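You operate a simulated robot arm through the tools that you are given. There is no shell and no other tool. Be economical: measure what you need, move in short steps, check, and stop when the job is done.

You run a simulated robot arm. Do the job below in one go: nothing can be reset, and whatever is moved stays where it is left.

## Task
Fetch the white shim and stand it on top of the orange polishing pad.

It is judged by the outcome, as a careful person would: the job done as asked, and still so three seconds after it is handed in. It fails if anything else is knocked over, pushed out of place, dropped, spilled or broken.

## Robot
A 6-joint arm with a two-finger parallel gripper, fixed in place. Base frame: the origin is at the foot of the arm, x ahead of it, y to its left, z up; the work surface is at about z = 0. Readings come in m, rad, newtons and seconds.
With the tool pointing down near the work surface it reaches from about 0.14 to 0.58 m from the base axis. Its first joint turns from -1.152 to 1.152 rad. Payload 2.1 kg.
The tool frame sits at the grasp point between the pads (the TCP): z along the fingers, y along the line on which they close. The tips reach 0.03 m beyond it. The gripper opens to 0.094 m. The fingers are 0.028 m wide and 0.01 m thick; the gripper's body (0.05 by 0.096 m) begins 0.055 m behind the TCP.
Orientation is told as [roll, pitch, yaw] about the base's x, y, z axes, in that order, counted from this pose: with the fingers straight down and closing along the base's y, the tool's x points along the base's -x, its y along +y and its z along -z.

## Interface
- The arm moves only by the tool send_rows. Its argument "series" is a list that holds one entry, the list of rows, each a list of 7 numbers: the opening in per cent of the stroke, from 0 (shut) to 100 (fully open), then the shift along the tool's x, y, z in m, then the turn, a rotation vector about the tool's x, y, z in rad. In form: [[[hand, tx, ty, tz, rx, ry, rz], ...]]. A call has 1 to 10 rows; each row shifts and turns the commanded pose from where the row before left it, along the tool's axes as they then stand. Each row takes 0.2 s and may step no farther than 0.05 m and 0.15 rad from the row before; otherwise, or with a gripper value out of range, the whole call is refused. A pose out of reach is approached as far as the arm can. The call stops where the force on the tool passes 40 N (or 10 N more than at its start, if that is more) or the arm is blocked; 0.2 s more then pass. Each finger travels about 0.072 m/s and halts on what it meets, pressing with about 38 N; the grip force reading is that of the motor and also rises with nothing between the fingers. The clock runs only during rows and for 0.2 s after the last one: add rows that do not move to give the fingers time. It gives the time, the measured TCP pose, the force on the tool (base axes), the opening and the grip force at its end, in the units of the frame above (readings bear some noise), and new pictures: "views" is both (left out), scene, wrist or none.
- Cameras (640 x 400 px; columns grow to the right, rows downward): "scene" is fixed at [0.0191, -0.3508, 0.4971]; the picture's right is [0.98, -0.20, 0.00], its down [-0.08, -0.41, -0.91] and it looks along [0.18, 0.89, -0.42] (base axes); focal length 328 px, centre (320, 200). "wrist" rides on the gripper at [-0.037, 0, -0.058] in the tool frame; the picture's right is [0.00, -1.00, 0.00], its down [0.97, 0.00, -0.24] and it looks along [0.24, 0.00, 0.97] (tool axes); focal length 218 px, centre (320, 200). There is no depth. A picture from a camera that has moved, and an enlarged one, comes with that camera's place and axes in the base frame and with its lens.
- enlarge(camera, box): a new picture of the part [left, top, right, bottom] of that camera's present view, enlarged. It takes no simulated time.
- close_job(): hands the job in; it is judged then, once.

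Work in short steps. Places have to be worked out from the pictures, the camera data and where the tool is seen: move nearer, look again, correct. Check each grasp and each placing, and mend what went wrong. You have 90 turns and 170 pictures in all, those below and enlarged ones among them. Open the gripper and draw the arm clear of the work before you hand the job in, unless the task says otherwise; then end with one line.

The tools are called after "Emit:" as a command line: name --argument value ..., lists and objects as JSON in quotes. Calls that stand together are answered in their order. send_rows: Moves the arm, as the interface text tells. Its arguments: {"type":"object","properties":{"series":{"type":"array","items":{"type":"array","items":{"type":"array","items":{"type":"number"}}}},"views":{"type":"string","enum":["both","scene","wrist","none"]}},"required":["series"]} The other tools are called the same way: enlarge (camera, box) takes an enlarged picture of a part of a camera's view; close_job () hands the job in.

At the start:

```text
t: 0.0
tool_pos: [0.1622, 0.2051, 0.2983]
tcp_rot: [0.0, 0.0, 0.0]
ft_force: [0.0, -0.6, -1.1]
grip_width: 0.0941
grasp_force: 0.1
```

scene: 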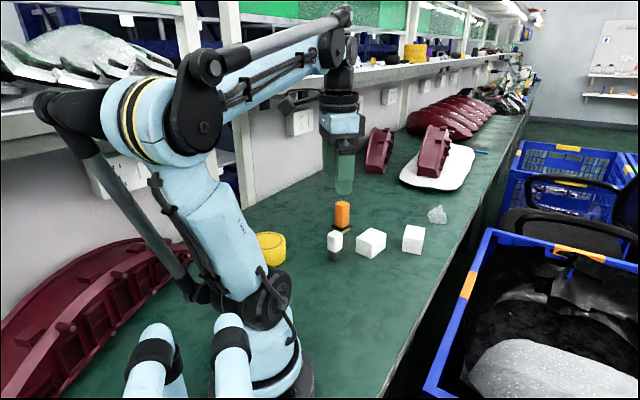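
wrist: 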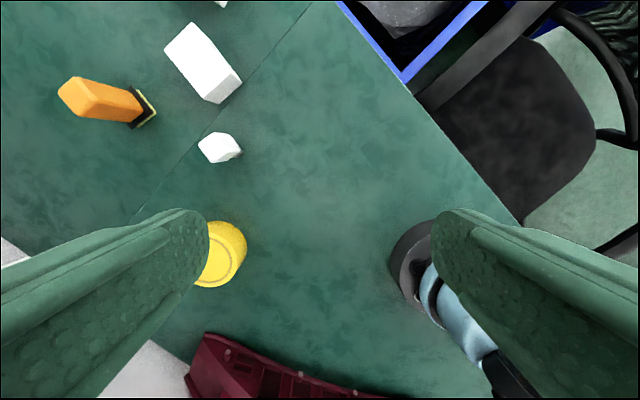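

The pictures show an orange piece, several white blocks and a yellow disc. I enlarge to tell them apart.

Emit:
enlarge --camera "scene" --box '[240, 180, 480, 330]'

Emit:
enlarge --camera "wrist" --box '[0, 0, 320, 200]'

```text
2.67 times, centred on (360, 255) of scene
camera zoom: at [0.0191, -0.3508, 0.4971], right [0.98, -0.2, 0.0], down [-0.08, -0.41, -0.91], along [0.18, 0.89, -0.42], focal length 874 px, centre (213, 53)
```

zoom: 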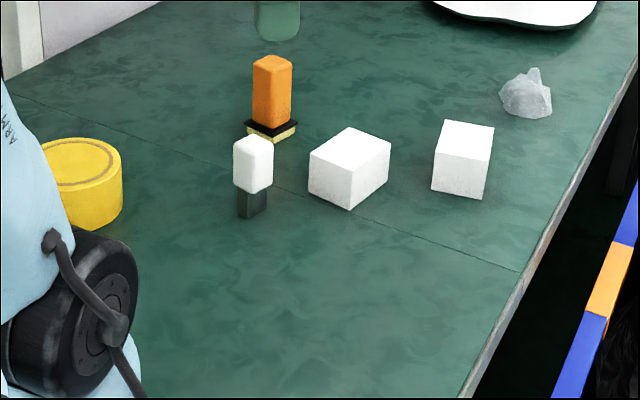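

```text
2.00 times, centred on (160, 100) of wrist
camera zoom: at [0.2009, 0.2073, 0.3554], right [0.0, -1.0, 0.0], down [-0.97, 0.0, 0.24], along [-0.24, 0.0, -0.97], focal length 436 px, centre (640, 400)
```

zoom: 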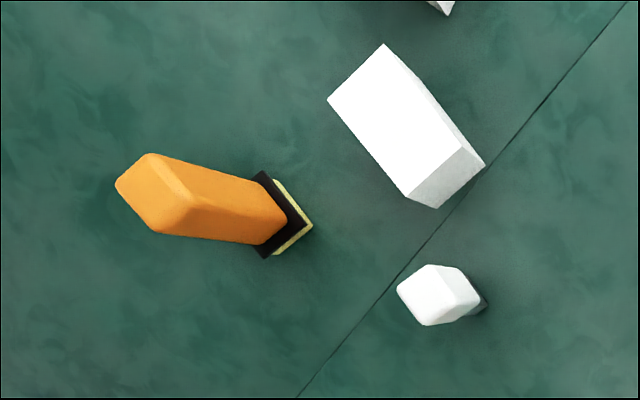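

The small white piece stands on something dark near (0.19, 0.335). The orange one stands on a black/yellow base near (0.25, 0.48). I move the wrist camera closer to see what each of them is.

Emit:
send_rows --series '[[[100, -0.01, 0.04, 0, 0, 0, 0], [100, -0.01, 0.04, 0, 0, 0, 0], [100, -0.01, 0.04, 0, 0, 0, 0], [100, 0, 0, 0, 0, 0, 0]]]'

```text
t: 1.0
tool_pos: [0.1947, 0.324, 0.2964]
tcp_rot: [-0.001, 0.001, -0.001]
ft_force: [-0.5, -0.7, 0.0]
grip_width: 0.0942
grasp_force: 0.0
camera wrist: at [0.2318, 0.327, 0.3537], right [0.0, -1.0, 0.0], down [-0.97, 0.0, 0.24], along [-0.24, 0.0, -0.97], focal length 218 px, centre (320, 200)
```

scene: 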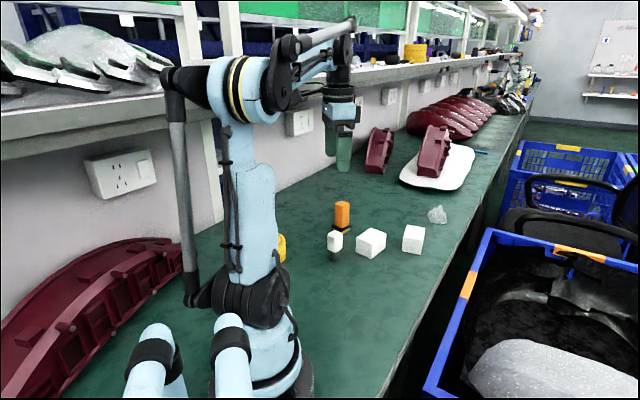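
wrist: 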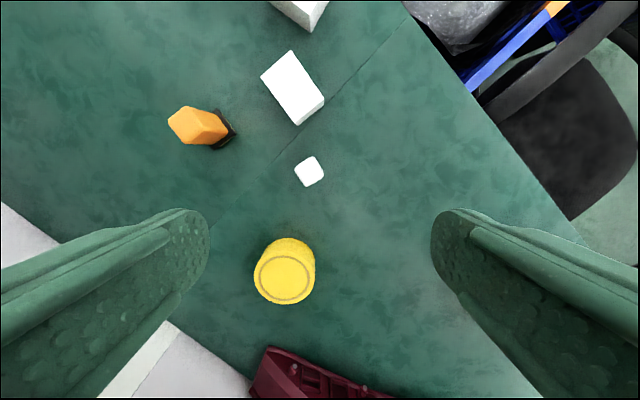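

The white piece now lies right below the camera. I enlarge to see the layers.

Emit:
enlarge --camera "wrist" --box '[150, 40, 350, 200]'

Emit:
enlarge --camera "scene" --box '[310, 190, 390, 270]'

```text
2.50 times, centred on (250, 120) of wrist
camera zoom: at [0.2318, 0.327, 0.3537], right [0.0, -1.0, 0.0], down [-0.97, 0.0, 0.24], along [-0.24, 0.0, -0.97], focal length 546 px, centre (495, 400)
```

zoom: 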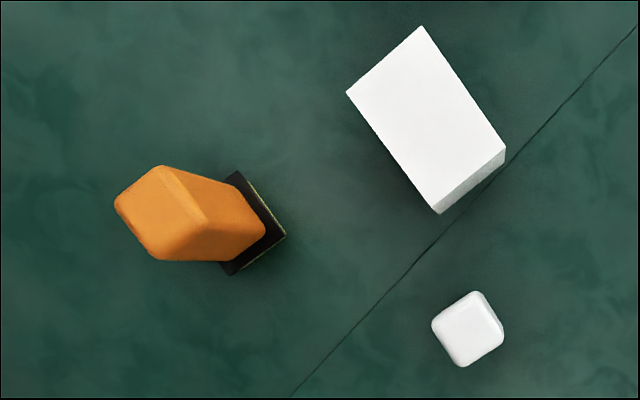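

```text
5.00 times, centred on (350, 230) of scene
camera zoom: at [0.0191, -0.3508, 0.4971], right [0.98, -0.2, 0.0], down [-0.08, -0.41, -0.91], along [0.18, 0.89, -0.42], focal length 1640 px, centre (170, 50)
```

zoom: 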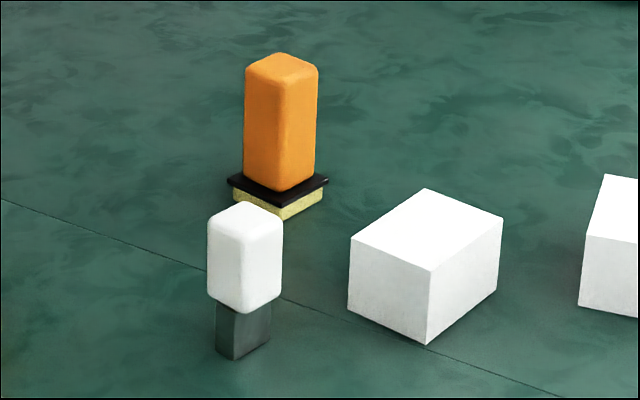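

I take the shim to be the small white piece with the dark foot, about 2.6 cm square with its top near z ≈ 0.073, centred at about (0.200, 0.342). Its faces look turned by about 38°. I move above it, go lower and turn the gripper to match.

Emit:
send_rows --series '[[[100, -0.005, 0.018, 0.03, 0, 0, 0], [100, 0, 0, 0.04, 0, 0, -0.132], [100, 0, 0, 0.03, 0, 0, -0.132], [100, 0, 0, 0, 0, 0, -0.132], [100, 0, 0, 0, 0, 0, -0.132], [100, 0, 0, 0, 0, 0, -0.132], [100, 0, 0, 0, 0, 0, 0]]]'

```text
t: 2.6
tool_pos: [0.1977, 0.3434, 0.1984]
tcp_rot: [-0.001, 0.0, 0.66]
ft_force: [-0.8, -0.8, 0.5]
grip_width: 0.0937
grasp_force: 0.1
camera wrist: at [0.2277, 0.368, 0.2554], right [0.61, -0.79, 0.0], down [-0.77, -0.6, 0.24], along [-0.19, -0.15, -0.97], focal length 218 px, centre (320, 200)
```

scene: 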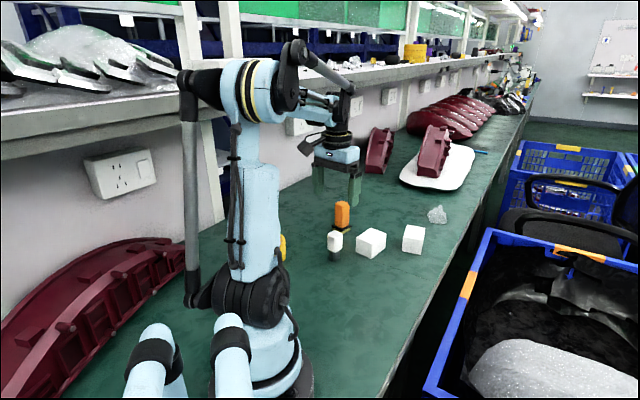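
wrist: 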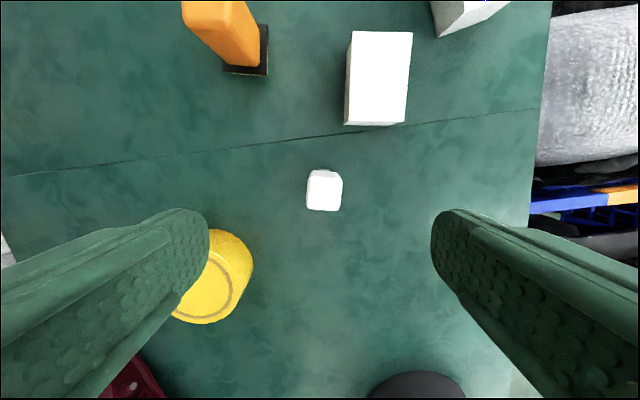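

The shim is nearly centred. I check its alignment and where the orange piece stands.

Emit:
enlarge --camera "wrist" --box '[280, 150, 376, 210]'

Emit:
enlarge --camera "wrist" --box '[160, 0, 320, 100]'

```text
6.67 times, centred on (328, 180) of wrist
camera zoom: at [0.2277, 0.368, 0.2554], right [0.61, -0.79, 0.0], down [-0.77, -0.6, 0.24], along [-0.19, -0.15, -0.97], focal length 1455 px, centre (267, 333)
```

zoom: 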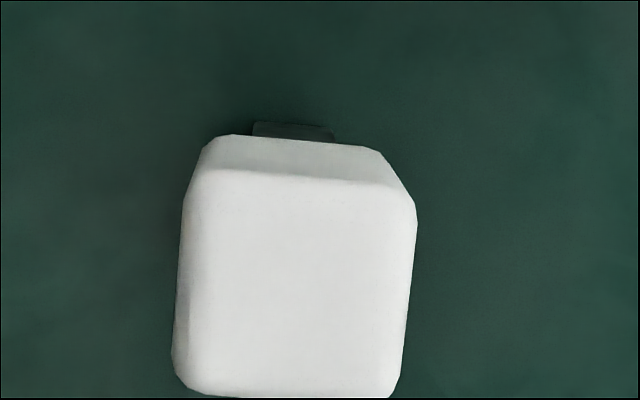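

```text
4.00 times, centred on (240, 50) of wrist
camera zoom: at [0.2277, 0.368, 0.2554], right [0.61, -0.79, 0.0], down [-0.77, -0.6, 0.24], along [-0.19, -0.15, -0.97], focal length 873 px, centre (640, 800)
```

zoom: 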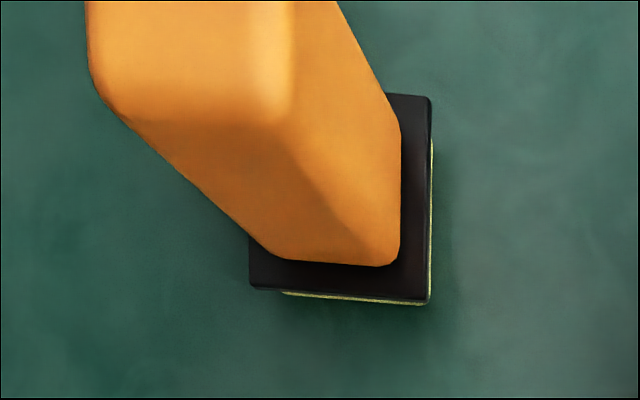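

The shim is turned about 4.5° clockwise from the gripper, so I correct that along with a few mm of offset. Then I descend to TCP z ≈ 0.06, with the tips at 0.03 on the white part.

Emit:
send_rows --series '[[[100, -0.003, -0.002, 0.03, 0, 0, 0.08], [100, 0, 0, 0.03, 0, 0, 0], [100, 0, 0, 0.03, 0, 0, 0], [100, 0, 0, 0.03, 0, 0, 0], [100, 0, 0, 0.018, 0, 0, 0], [100, 0, 0, 0, 0, 0, 0]]]'

```text
t: 4.0
tool_pos: [0.2007, 0.3429, 0.0618]
tcp_rot: [0.001, -0.001, 0.58]
ft_force: [-0.5, 0.1, -0.3]
grip_width: 0.094
grasp_force: 0.2
camera wrist: at [0.2328, 0.3655, 0.1181], right [0.55, -0.84, 0.0], down [-0.81, -0.53, 0.24], along [-0.2, -0.13, -0.97], focal length 218 px, centre (320, 200)
```

scene: 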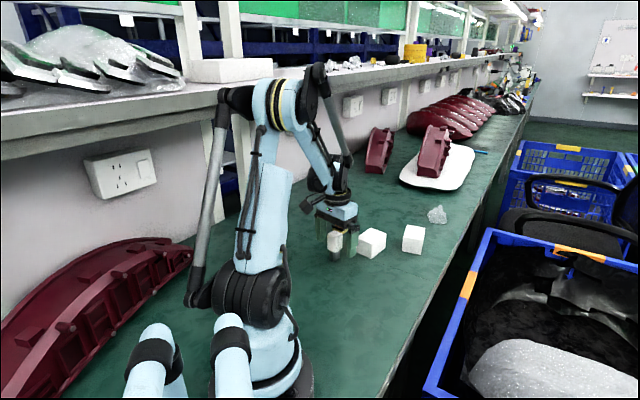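
wrist: 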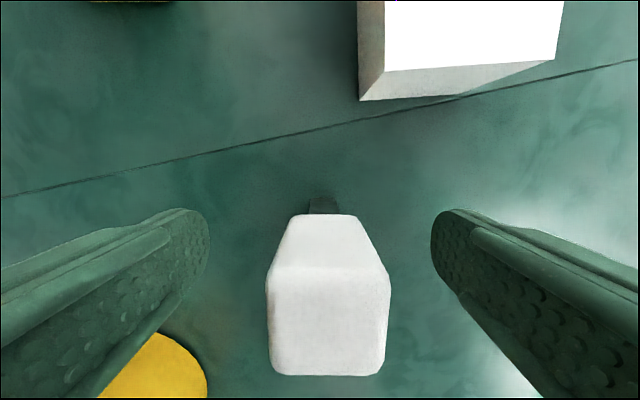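

The gripper is aligned, with the shim about 5 mm toward tool +x and 2 mm toward −y. I shift, then close.

Emit:
send_rows --series '[[[100, 0.005, -0.002, 0, 0, 0, 0], [60, 0, 0, 0, 0, 0, 0], [30, 0, 0, 0, 0, 0, 0], [0, 0, 0, 0, 0, 0, 0], [0, 0, 0, 0, 0, 0, 0], [0, 0, 0, 0, 0, 0, 0]]]'

```text
t: 5.4
tool_pos: [0.1978, 0.3401, 0.0593]
tcp_rot: [0.0, 0.002, 0.58]
ft_force: [-0.1, 0.2, -0.7]
grip_width: 0.0335
grasp_force: 37.8
camera wrist: at [0.2297, 0.3611, 0.1178], right [0.55, -0.84, 0.0], down [-0.81, -0.53, 0.24], along [-0.2, -0.13, -0.97], focal length 218 px, centre (320, 200)
```

scene: 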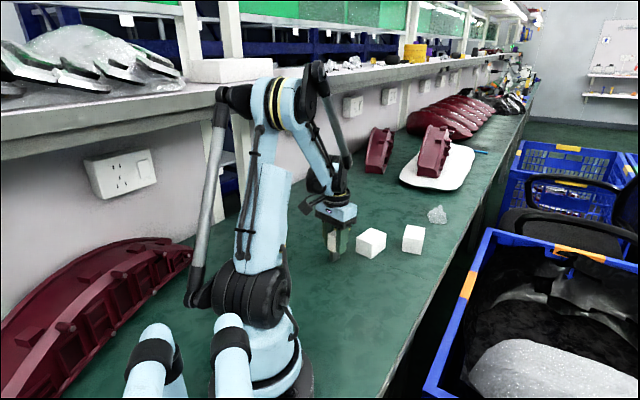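
wrist: 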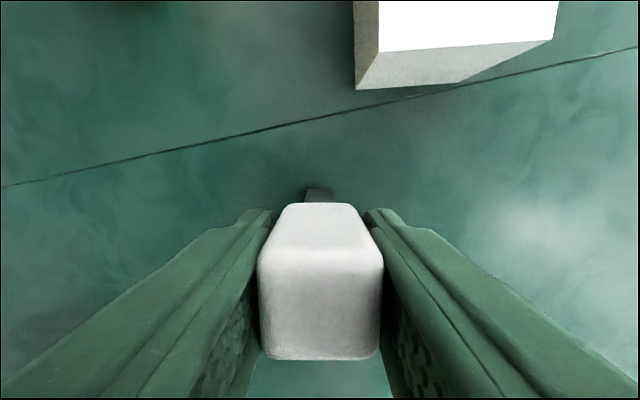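

Gripped at 33.5 mm with a firm hold. I lift straight up and check whether the dark foot comes along.

Emit:
send_rows --series '[[[0, 0, 0, -0.015, 0, 0, 0], [0, 0, 0, -0.03, 0, 0, 0], [0, 0, 0, -0.03, 0, 0, 0], [0, 0, 0, -0.03, 0, 0, 0], [0, 0, 0, -0.03, 0, 0, 0], [0, 0, 0, -0.02, 0, 0, 0], [0, 0, 0, 0, 0, 0, 0]]]'

Emit:
enlarge --camera "scene" --box '[290, 140, 410, 270]'

```text
t: 7.0
tool_pos: [0.1983, 0.3393, 0.2132]
tcp_rot: [0.0, 0.0, 0.578]
ft_force: [0.1, -0.1, 0.1]
grip_width: 0.0336
grasp_force: 38.3
camera wrist: at [0.2303, 0.361, 0.2709], right [0.55, -0.84, 0.0], down [-0.81, -0.53, 0.24], along [-0.2, -0.13, -0.97], focal length 218 px, centre (320, 200)
```

scene: 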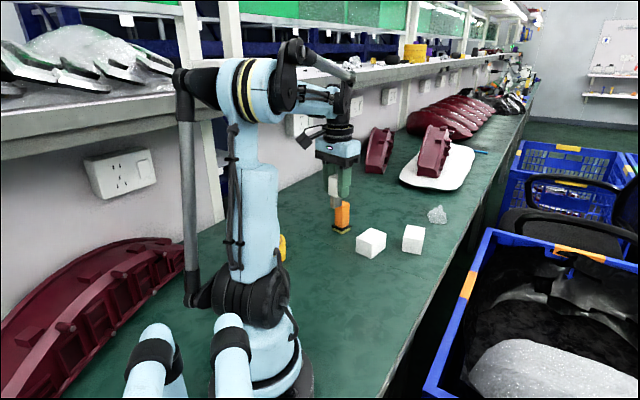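
wrist: 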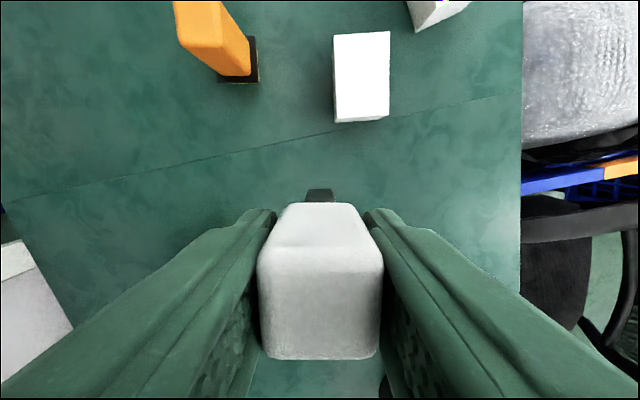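

```text
3.08 times, centred on (350, 205) of scene
camera zoom: at [0.0191, -0.3508, 0.4971], right [0.98, -0.2, 0.0], down [-0.08, -0.41, -0.91], along [0.18, 0.89, -0.42], focal length 1009 px, centre (228, 185)
```

zoom: 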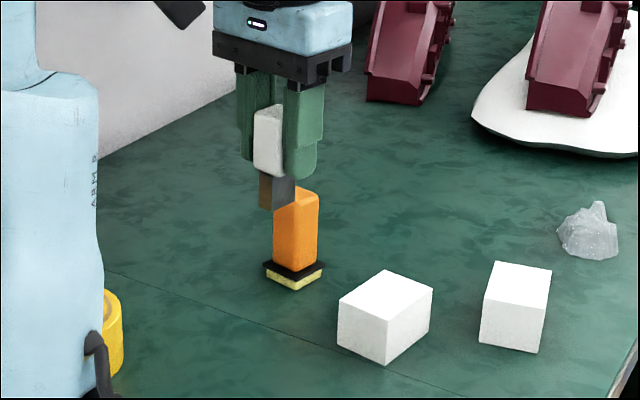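

The dark foot came along, so the shim is a single piece, and its base is about 0.059 below the TCP. I put the orange pad at about (0.2555, 0.480), nearly aligned with the current yaw and with its top near 0.10. I shift sideways and part of the way forward, then look again.

Emit:
send_rows --series '[[[0, 0, 0.03, -0.01, 0, 0, 0], [0, 0, 0.03, -0.01, 0, 0, 0], [0, -0.02, 0.026, 0, 0, 0, 0], [0, -0.02, 0, 0, 0, 0, 0], [0, -0.01, 0, 0, 0, 0, 0], [0, 0, 0, 0, 0, 0, 0]]]'

Emit:
enlarge --camera "wrist" --box '[240, 80, 400, 180]'

Emit:
enlarge --camera "scene" --box '[300, 150, 396, 246]'

```text
t: 8.4
tool_pos: [0.2261, 0.4232, 0.2345]
tcp_rot: [-0.001, 0.002, 0.577]
ft_force: [0.4, 0.0, -0.6]
grip_width: 0.0335
grasp_force: 38.1
out of reach, approached as far as the arm can: row 2, 3
camera wrist: at [0.2577, 0.4446, 0.2919], right [0.55, -0.84, 0.0], down [-0.81, -0.53, 0.24], along [-0.2, -0.13, -0.97], focal length 218 px, centre (320, 200)
```

scene: 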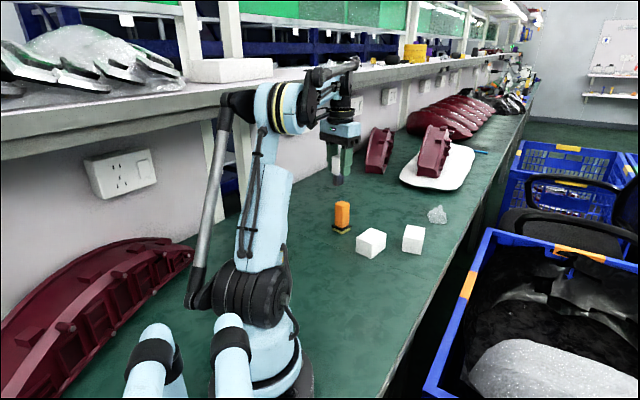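
wrist: 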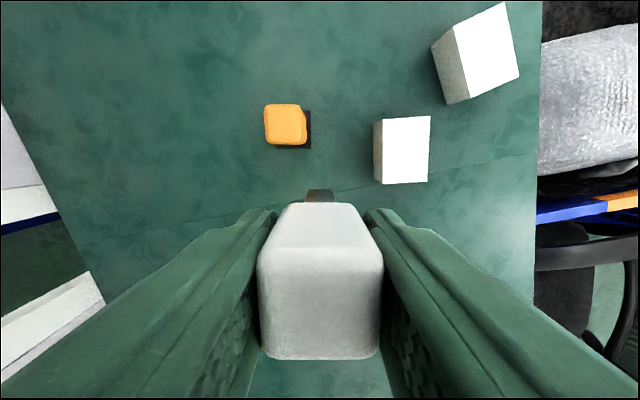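

```text
4.00 times, centred on (320, 130) of wrist
camera zoom: at [0.2577, 0.4446, 0.2919], right [0.55, -0.84, 0.0], down [-0.81, -0.53, 0.24], along [-0.2, -0.13, -0.97], focal length 873 px, centre (320, 480)
```

zoom: 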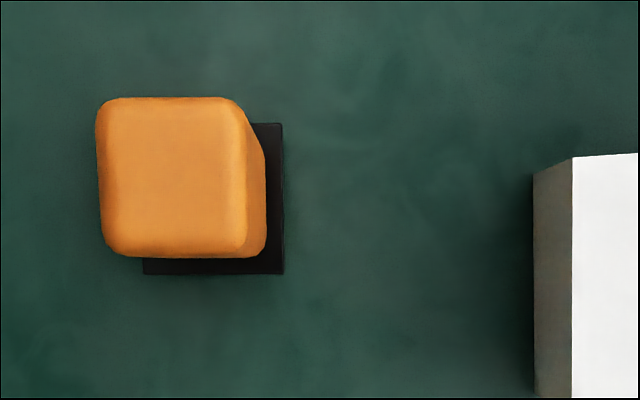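

```text
4.17 times, centred on (348, 198) of scene
camera zoom: at [0.0191, -0.3508, 0.4971], right [0.98, -0.2, 0.0], down [-0.08, -0.41, -0.91], along [0.18, 0.89, -0.42], focal length 1366 px, centre (203, 208)
```

zoom: 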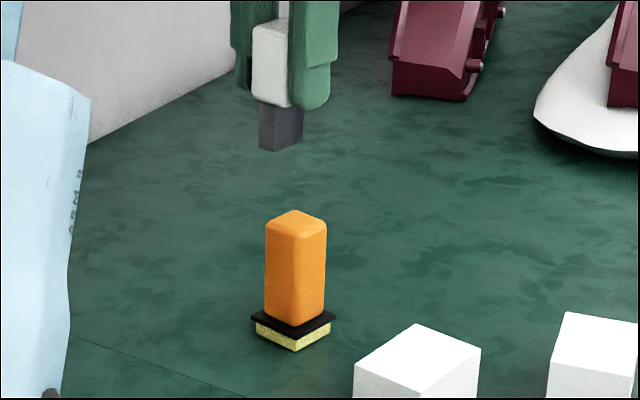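

By both plate and top, the pad is at tool offset (−0.056, +0.032), with its top at z ≈ 0.091. The shim's foot is centred under the TCP and everything is aligned in yaw. I move over it at this height, going forward first to stay inside the joint limit.

Emit:
send_rows --series '[[[0, -0.03, 0, 0, 0, 0, 0], [0, -0.026, 0.01, 0, 0, 0, 0], [0, 0, 0.022, 0, 0, 0, 0], [0, 0, 0, 0, 0, 0, 0], [0, 0, 0, 0, 0, 0, 0]]]'

Emit:
enlarge --camera "scene" --box '[300, 150, 396, 246]'

```text
t: 9.6
tool_pos: [0.255, 0.4805, 0.2346]
tcp_rot: [0.0, -0.001, 0.58]
ft_force: [-0.2, 0.2, -0.4]
grip_width: 0.0333
grasp_force: 37.8
camera wrist: at [0.2852, 0.5022, 0.2915], right [0.55, -0.84, 0.0], down [-0.81, -0.53, 0.24], along [-0.2, -0.13, -0.97], focal length 218 px, centre (320, 200)
```

scene: 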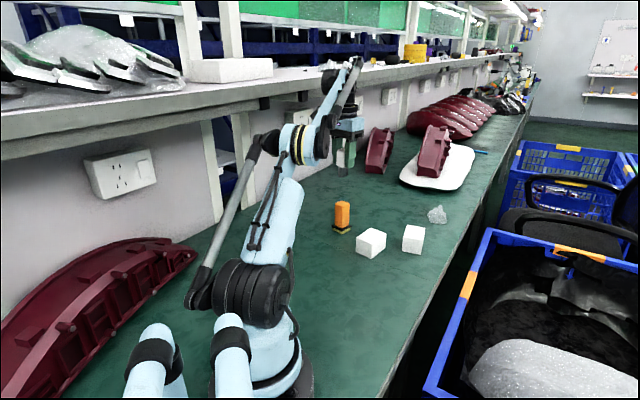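
wrist: 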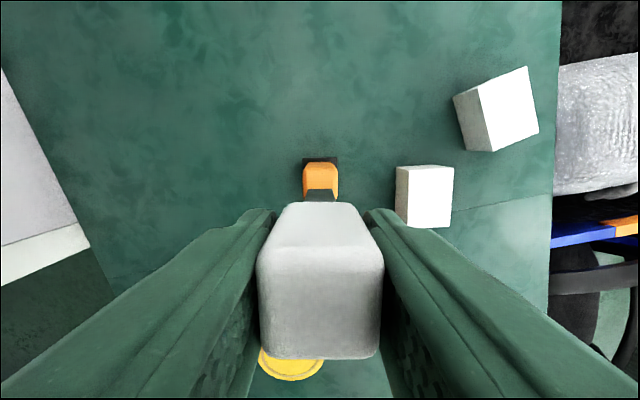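

```text
4.17 times, centred on (348, 198) of scene
camera zoom: at [0.0191, -0.3508, 0.4971], right [0.98, -0.2, 0.0], down [-0.08, -0.41, -0.91], along [0.18, 0.89, -0.42], focal length 1366 px, centre (203, 208)
```

zoom: 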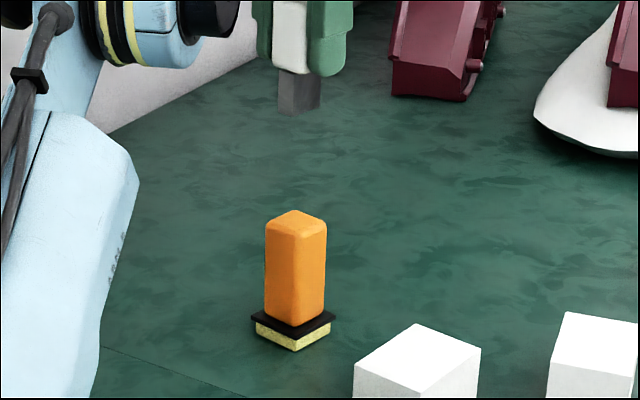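

Sideways it is lined up. I enlarge the wrist view to check the fore-aft alignment against the pad's front edges.

Emit:
enlarge --camera "wrist" --box '[280, 140, 376, 200]'

```text
6.67 times, centred on (328, 170) of wrist
camera zoom: at [0.2852, 0.5022, 0.2915], right [0.55, -0.84, 0.0], down [-0.81, -0.53, 0.24], along [-0.2, -0.13, -0.97], focal length 1455 px, centre (267, 400)
```

zoom: 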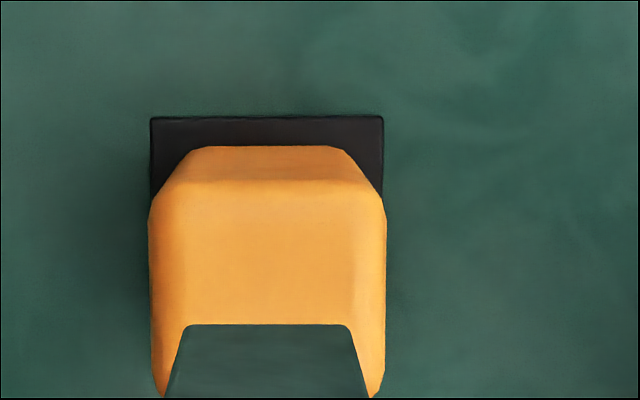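

The pad's centre is about 1.5 mm further forward. I correct that and come down to about 1.5 cm above the pad for another look.

Emit:
send_rows --series '[[[0, -0.0015, 0, 0.02, 0, 0, 0], [0, 0, 0, 0.02, 0, 0, 0], [0, 0, 0, 0.02, 0, 0, 0], [0, 0, 0, 0.008, 0, 0, 0], [0, 0, 0, 0, 0, 0, 0]]]'

Emit:
enlarge --camera "scene" --box '[310, 170, 374, 240]'

Emit:
enlarge --camera "wrist" --box '[272, 140, 368, 210]'

```text
t: 10.8
tool_pos: [0.2553, 0.4812, 0.1671]
tcp_rot: [0.0, -0.001, 0.579]
ft_force: [0.2, 0.1, -0.5]
grip_width: 0.0336
grasp_force: 37.7
camera wrist: at [0.2869, 0.5034, 0.2233], right [0.55, -0.84, 0.0], down [-0.81, -0.53, 0.24], along [-0.2, -0.13, -0.97], focal length 218 px, centre (320, 200)
```

scene: 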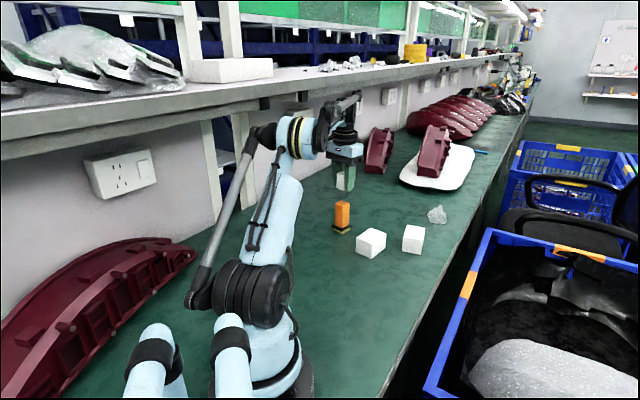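
wrist: 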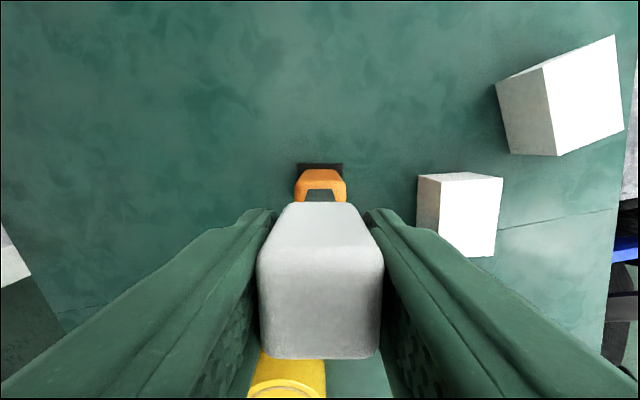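

```text
5.71 times, centred on (342, 205) of scene
camera zoom: at [0.0191, -0.3508, 0.4971], right [0.98, -0.2, 0.0], down [-0.08, -0.41, -0.91], along [0.18, 0.89, -0.42], focal length 1874 px, centre (194, 171)
```

zoom: 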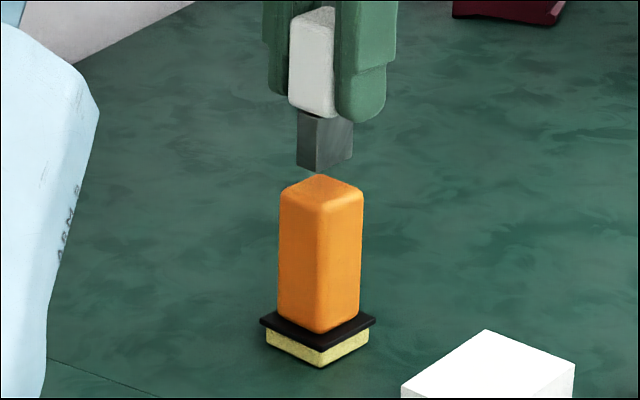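

```text
5.71 times, centred on (320, 175) of wrist
camera zoom: at [0.2869, 0.5034, 0.2233], right [0.55, -0.84, 0.0], down [-0.81, -0.53, 0.24], along [-0.2, -0.13, -0.97], focal length 1247 px, centre (320, 343)
```

zoom: 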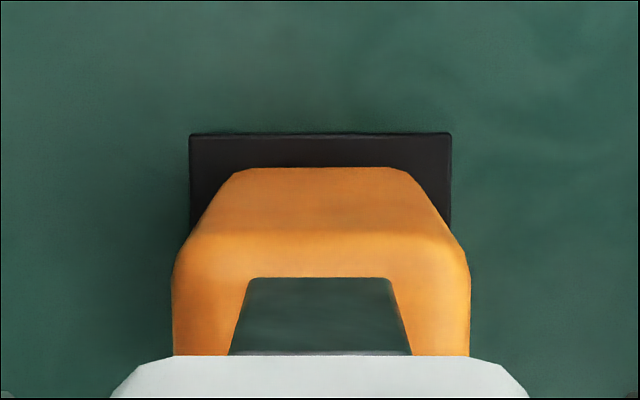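

Alignment is good and the remaining gap is about 18 mm. I go down 14 mm in small steps.

Emit:
send_rows --series '[[[0, 0, 0, 0.006, 0, 0, 0], [0, 0, 0, 0.005, 0, 0, 0], [0, 0, 0, 0.003, 0, 0, 0], [0, 0, 0, 0, 0, 0, 0]]]' --views "none"

Emit:
enlarge --camera "scene" --box '[320, 180, 368, 228]'

```text
t: 11.8
tool_pos: [0.2557, 0.4813, 0.1538]
tcp_rot: [0.002, 0.001, 0.58]
ft_force: [-0.2, 0.4, -1.2]
grip_width: 0.0338
grasp_force: 38.1
```

```text
8.33 times, centred on (344, 204) of scene
camera zoom: at [0.0191, -0.3508, 0.4971], right [0.98, -0.2, 0.0], down [-0.08, -0.41, -0.91], along [0.18, 0.89, -0.42], focal length 2733 px, centre (120, 167)
```

zoom: 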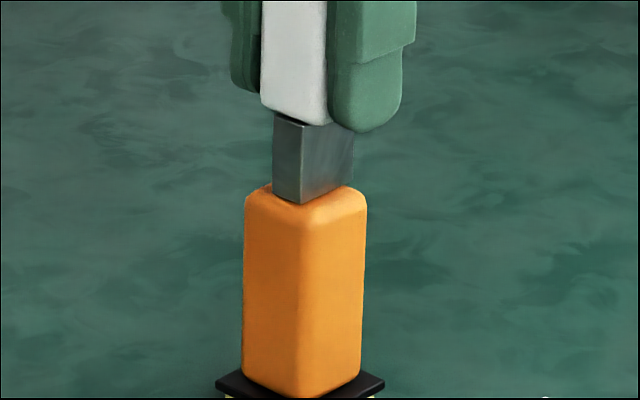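

The gap is about 2 mm and the foot sits 1.5–2 mm too far forward. I nudge it back and creep down to contact.

Emit:
send_rows --series '[[[0, 0.0018, 0, 0, 0, 0, 0], [0, 0, 0, 0.001, 0, 0, 0], [0, 0, 0, 0.001, 0, 0, 0], [0, 0, 0, 0, 0, 0, 0]]]' --views "none"

Emit:
enlarge --camera "scene" --box '[320, 180, 368, 228]'

```text
t: 12.8
tool_pos: [0.2555, 0.4807, 0.152]
tcp_rot: [0.001, 0.0, 0.58]
ft_force: [-1.0, 0.0, 21.3]
grip_width: 0.0336
grasp_force: 38.2
```

```text
8.33 times, centred on (344, 204) of scene
camera zoom: at [0.019, -0.3509, 0.497], right [0.98, -0.2, 0.0], down [-0.08, -0.41, -0.91], along [0.18, 0.89, -0.42], focal length 2733 px, centre (120, 167)
```

zoom: 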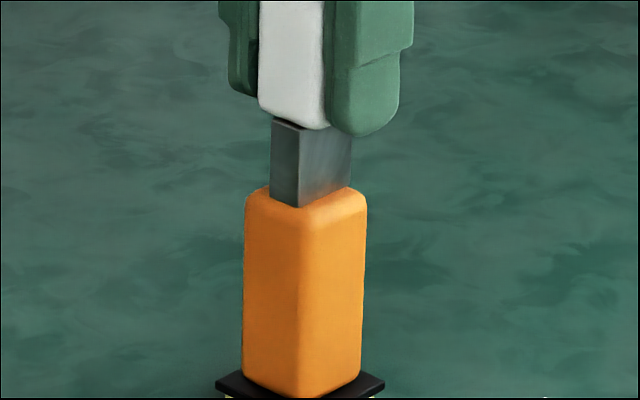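

Contact at about 21 N. I ease up 0.7 mm so the release is gentle.

Emit:
send_rows --series '[[[0, 0, 0, -0.0007, 0, 0, 0], [0, 0, 0, 0, 0, 0, 0]]]' --views "none"

```text
t: 13.4
tool_pos: [0.2559, 0.4799, 0.1525]
tcp_rot: [0.0, 0.0, 0.579]
ft_force: [-0.7, -1.4, 18.1]
grip_width: 0.0336
grasp_force: 37.9
```

Still 18 N, so I ease up further in small amounts.

Emit:
send_rows --series '[[[0, 0, 0, -0.0007, 0, 0, 0], [0, 0, 0, 0, 0, 0, 0]]]' --views "none"

```text
t: 14.0
tool_pos: [0.2561, 0.481, 0.1518]
tcp_rot: [0.0, 0.0, 0.579]
ft_force: [0.8, 0.7, 5.5]
grip_width: 0.0337
grasp_force: 38.3
```

The load is now about 5 N, still in contact. I open slowly and look.

Emit:
send_rows --series '[[[40, 0, 0, 0, 0, 0, 0], [48, 0, 0, 0, 0, 0, 0], [60, 0, 0, 0, 0, 0, 0], [70, 0, 0, 0, 0, 0, 0], [70, 0, 0, 0, 0, 0, 0]]]' --views "wrist"

Emit:
enlarge --camera "scene" --box '[310, 160, 374, 240]'

```text
t: 15.2
tool_pos: [0.2554, 0.4806, 0.1524]
tcp_rot: [0.002, -0.001, 0.58]
ft_force: [-0.2, 0.4, -0.1]
grip_width: 0.0658
grasp_force: 0.1
camera wrist: at [0.287, 0.5023, 0.2092], right [0.55, -0.84, 0.0], down [-0.81, -0.53, 0.24], along [-0.2, -0.13, -0.97], focal length 218 px, centre (320, 200)
```

wrist: 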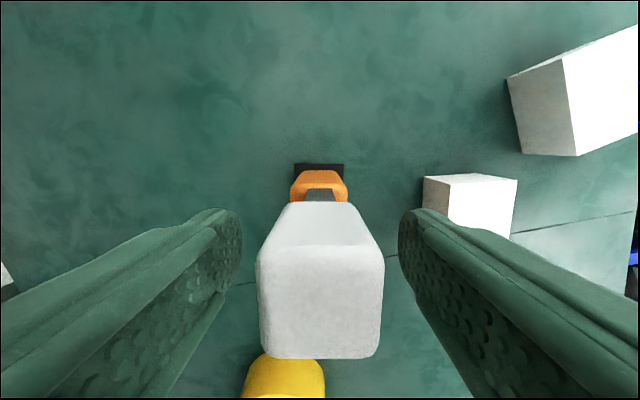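

```text
5.00 times, centred on (342, 200) of scene
camera zoom: at [0.0191, -0.3508, 0.4971], right [0.98, -0.2, 0.0], down [-0.08, -0.41, -0.91], along [0.18, 0.89, -0.42], focal length 1640 px, centre (210, 200)
```

zoom: 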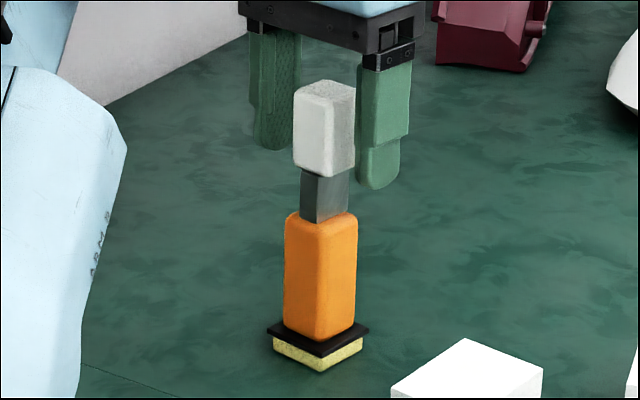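

The shim stands upright on its own. I open fully and rise straight up to clear it.

Emit:
send_rows --series '[[[100, 0, 0, 0, 0, 0, 0], [100, 0, 0, 0, 0, 0, 0], [100, 0, 0, -0.02, 0, 0, 0], [100, 0, 0, -0.03, 0, 0, 0], [100, 0, 0, -0.03, 0, 0, 0], [100, 0, 0, -0.02, 0, 0, 0], [100, 0, 0, 0, 0, 0, 0]]]'

```text
t: 16.8
tool_pos: [0.251, 0.4776, 0.2514]
tcp_rot: [-0.001, -0.001, 0.581]
ft_force: [0.6, 0.1, -0.4]
grip_width: 0.0942
grasp_force: 0.0
out of reach, approached as far as the arm can: row 6
camera wrist: at [0.2832, 0.4996, 0.3078], right [0.55, -0.84, 0.0], down [-0.81, -0.53, 0.24], along [-0.2, -0.13, -0.97], focal length 218 px, centre (320, 200)
```

scene: 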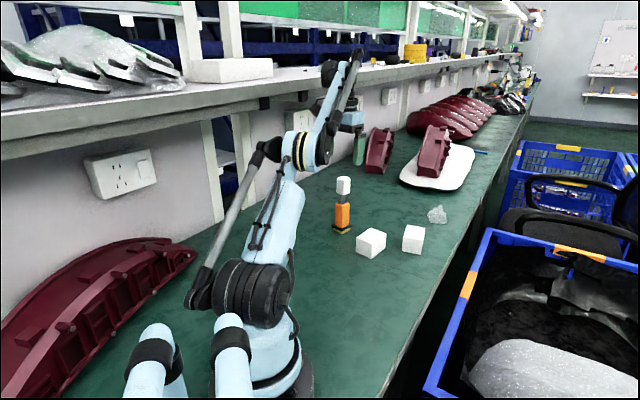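
wrist: 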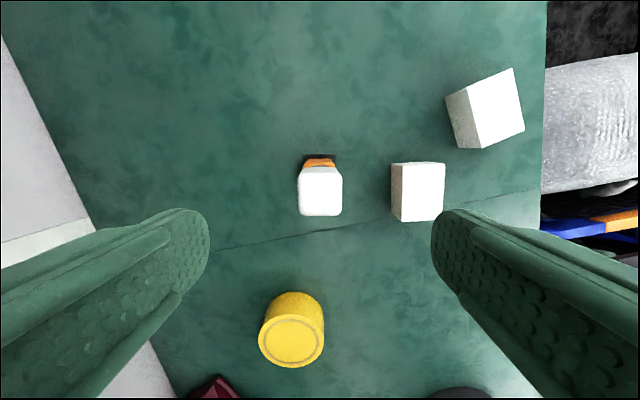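

The shim stands clear with the fingers above it. I draw the arm back toward the base and check once more.

Emit:
send_rows --series '[[[100, 0.026, -0.015, 0, 0, 0, 0], [100, 0.026, -0.015, 0, 0, 0, 0], [100, 0.026, -0.015, 0, 0, 0, 0], [100, 0.026, -0.015, 0, 0, 0, 0], [100, 0, 0, 0, 0, 0, 0], [100, 0, 0, 0, 0, 0, 0]]]' --views "wrist"

Emit:
enlarge --camera "scene" --box '[280, 160, 460, 270]'

```text
t: 18.2
tool_pos: [0.197, 0.3699, 0.2498]
tcp_rot: [0.0, 0.0, 0.58]
ft_force: [0.5, -0.2, 0.4]
grip_width: 0.094
grasp_force: 0.1
camera wrist: at [0.2289, 0.3912, 0.3064], right [0.55, -0.84, 0.0], down [-0.81, -0.53, 0.24], along [-0.2, -0.13, -0.97], focal length 218 px, centre (320, 200)
```

wrist: 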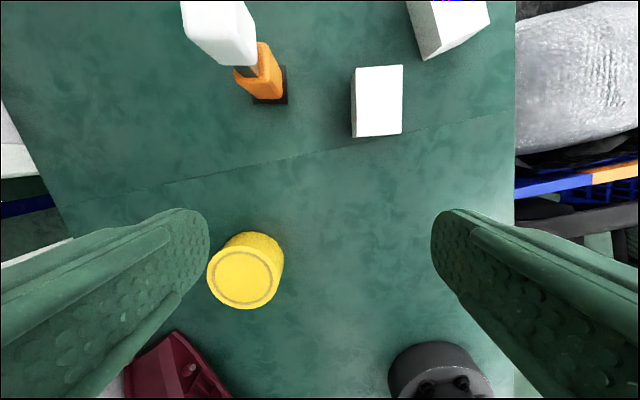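

```text
3.56 times, centred on (370, 215) of scene
camera zoom: at [0.0191, -0.3508, 0.4971], right [0.98, -0.2, 0.0], down [-0.08, -0.41, -0.91], along [0.18, 0.89, -0.42], focal length 1166 px, centre (142, 147)
```

zoom: 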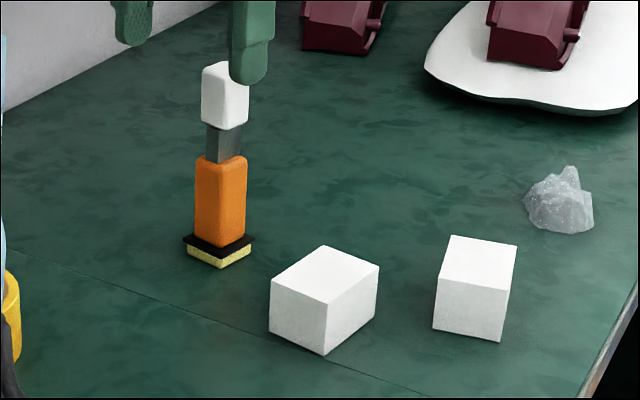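

The shim stands steady on the orange pad, nothing else has moved and the arm is clear, so I hand the job in.

Emit:
close_job

```text
The job is handed in.
```

The white shim is standing upright on top of the orange polishing pad, with the gripper open, the arm drawn clear and nothing else moved.
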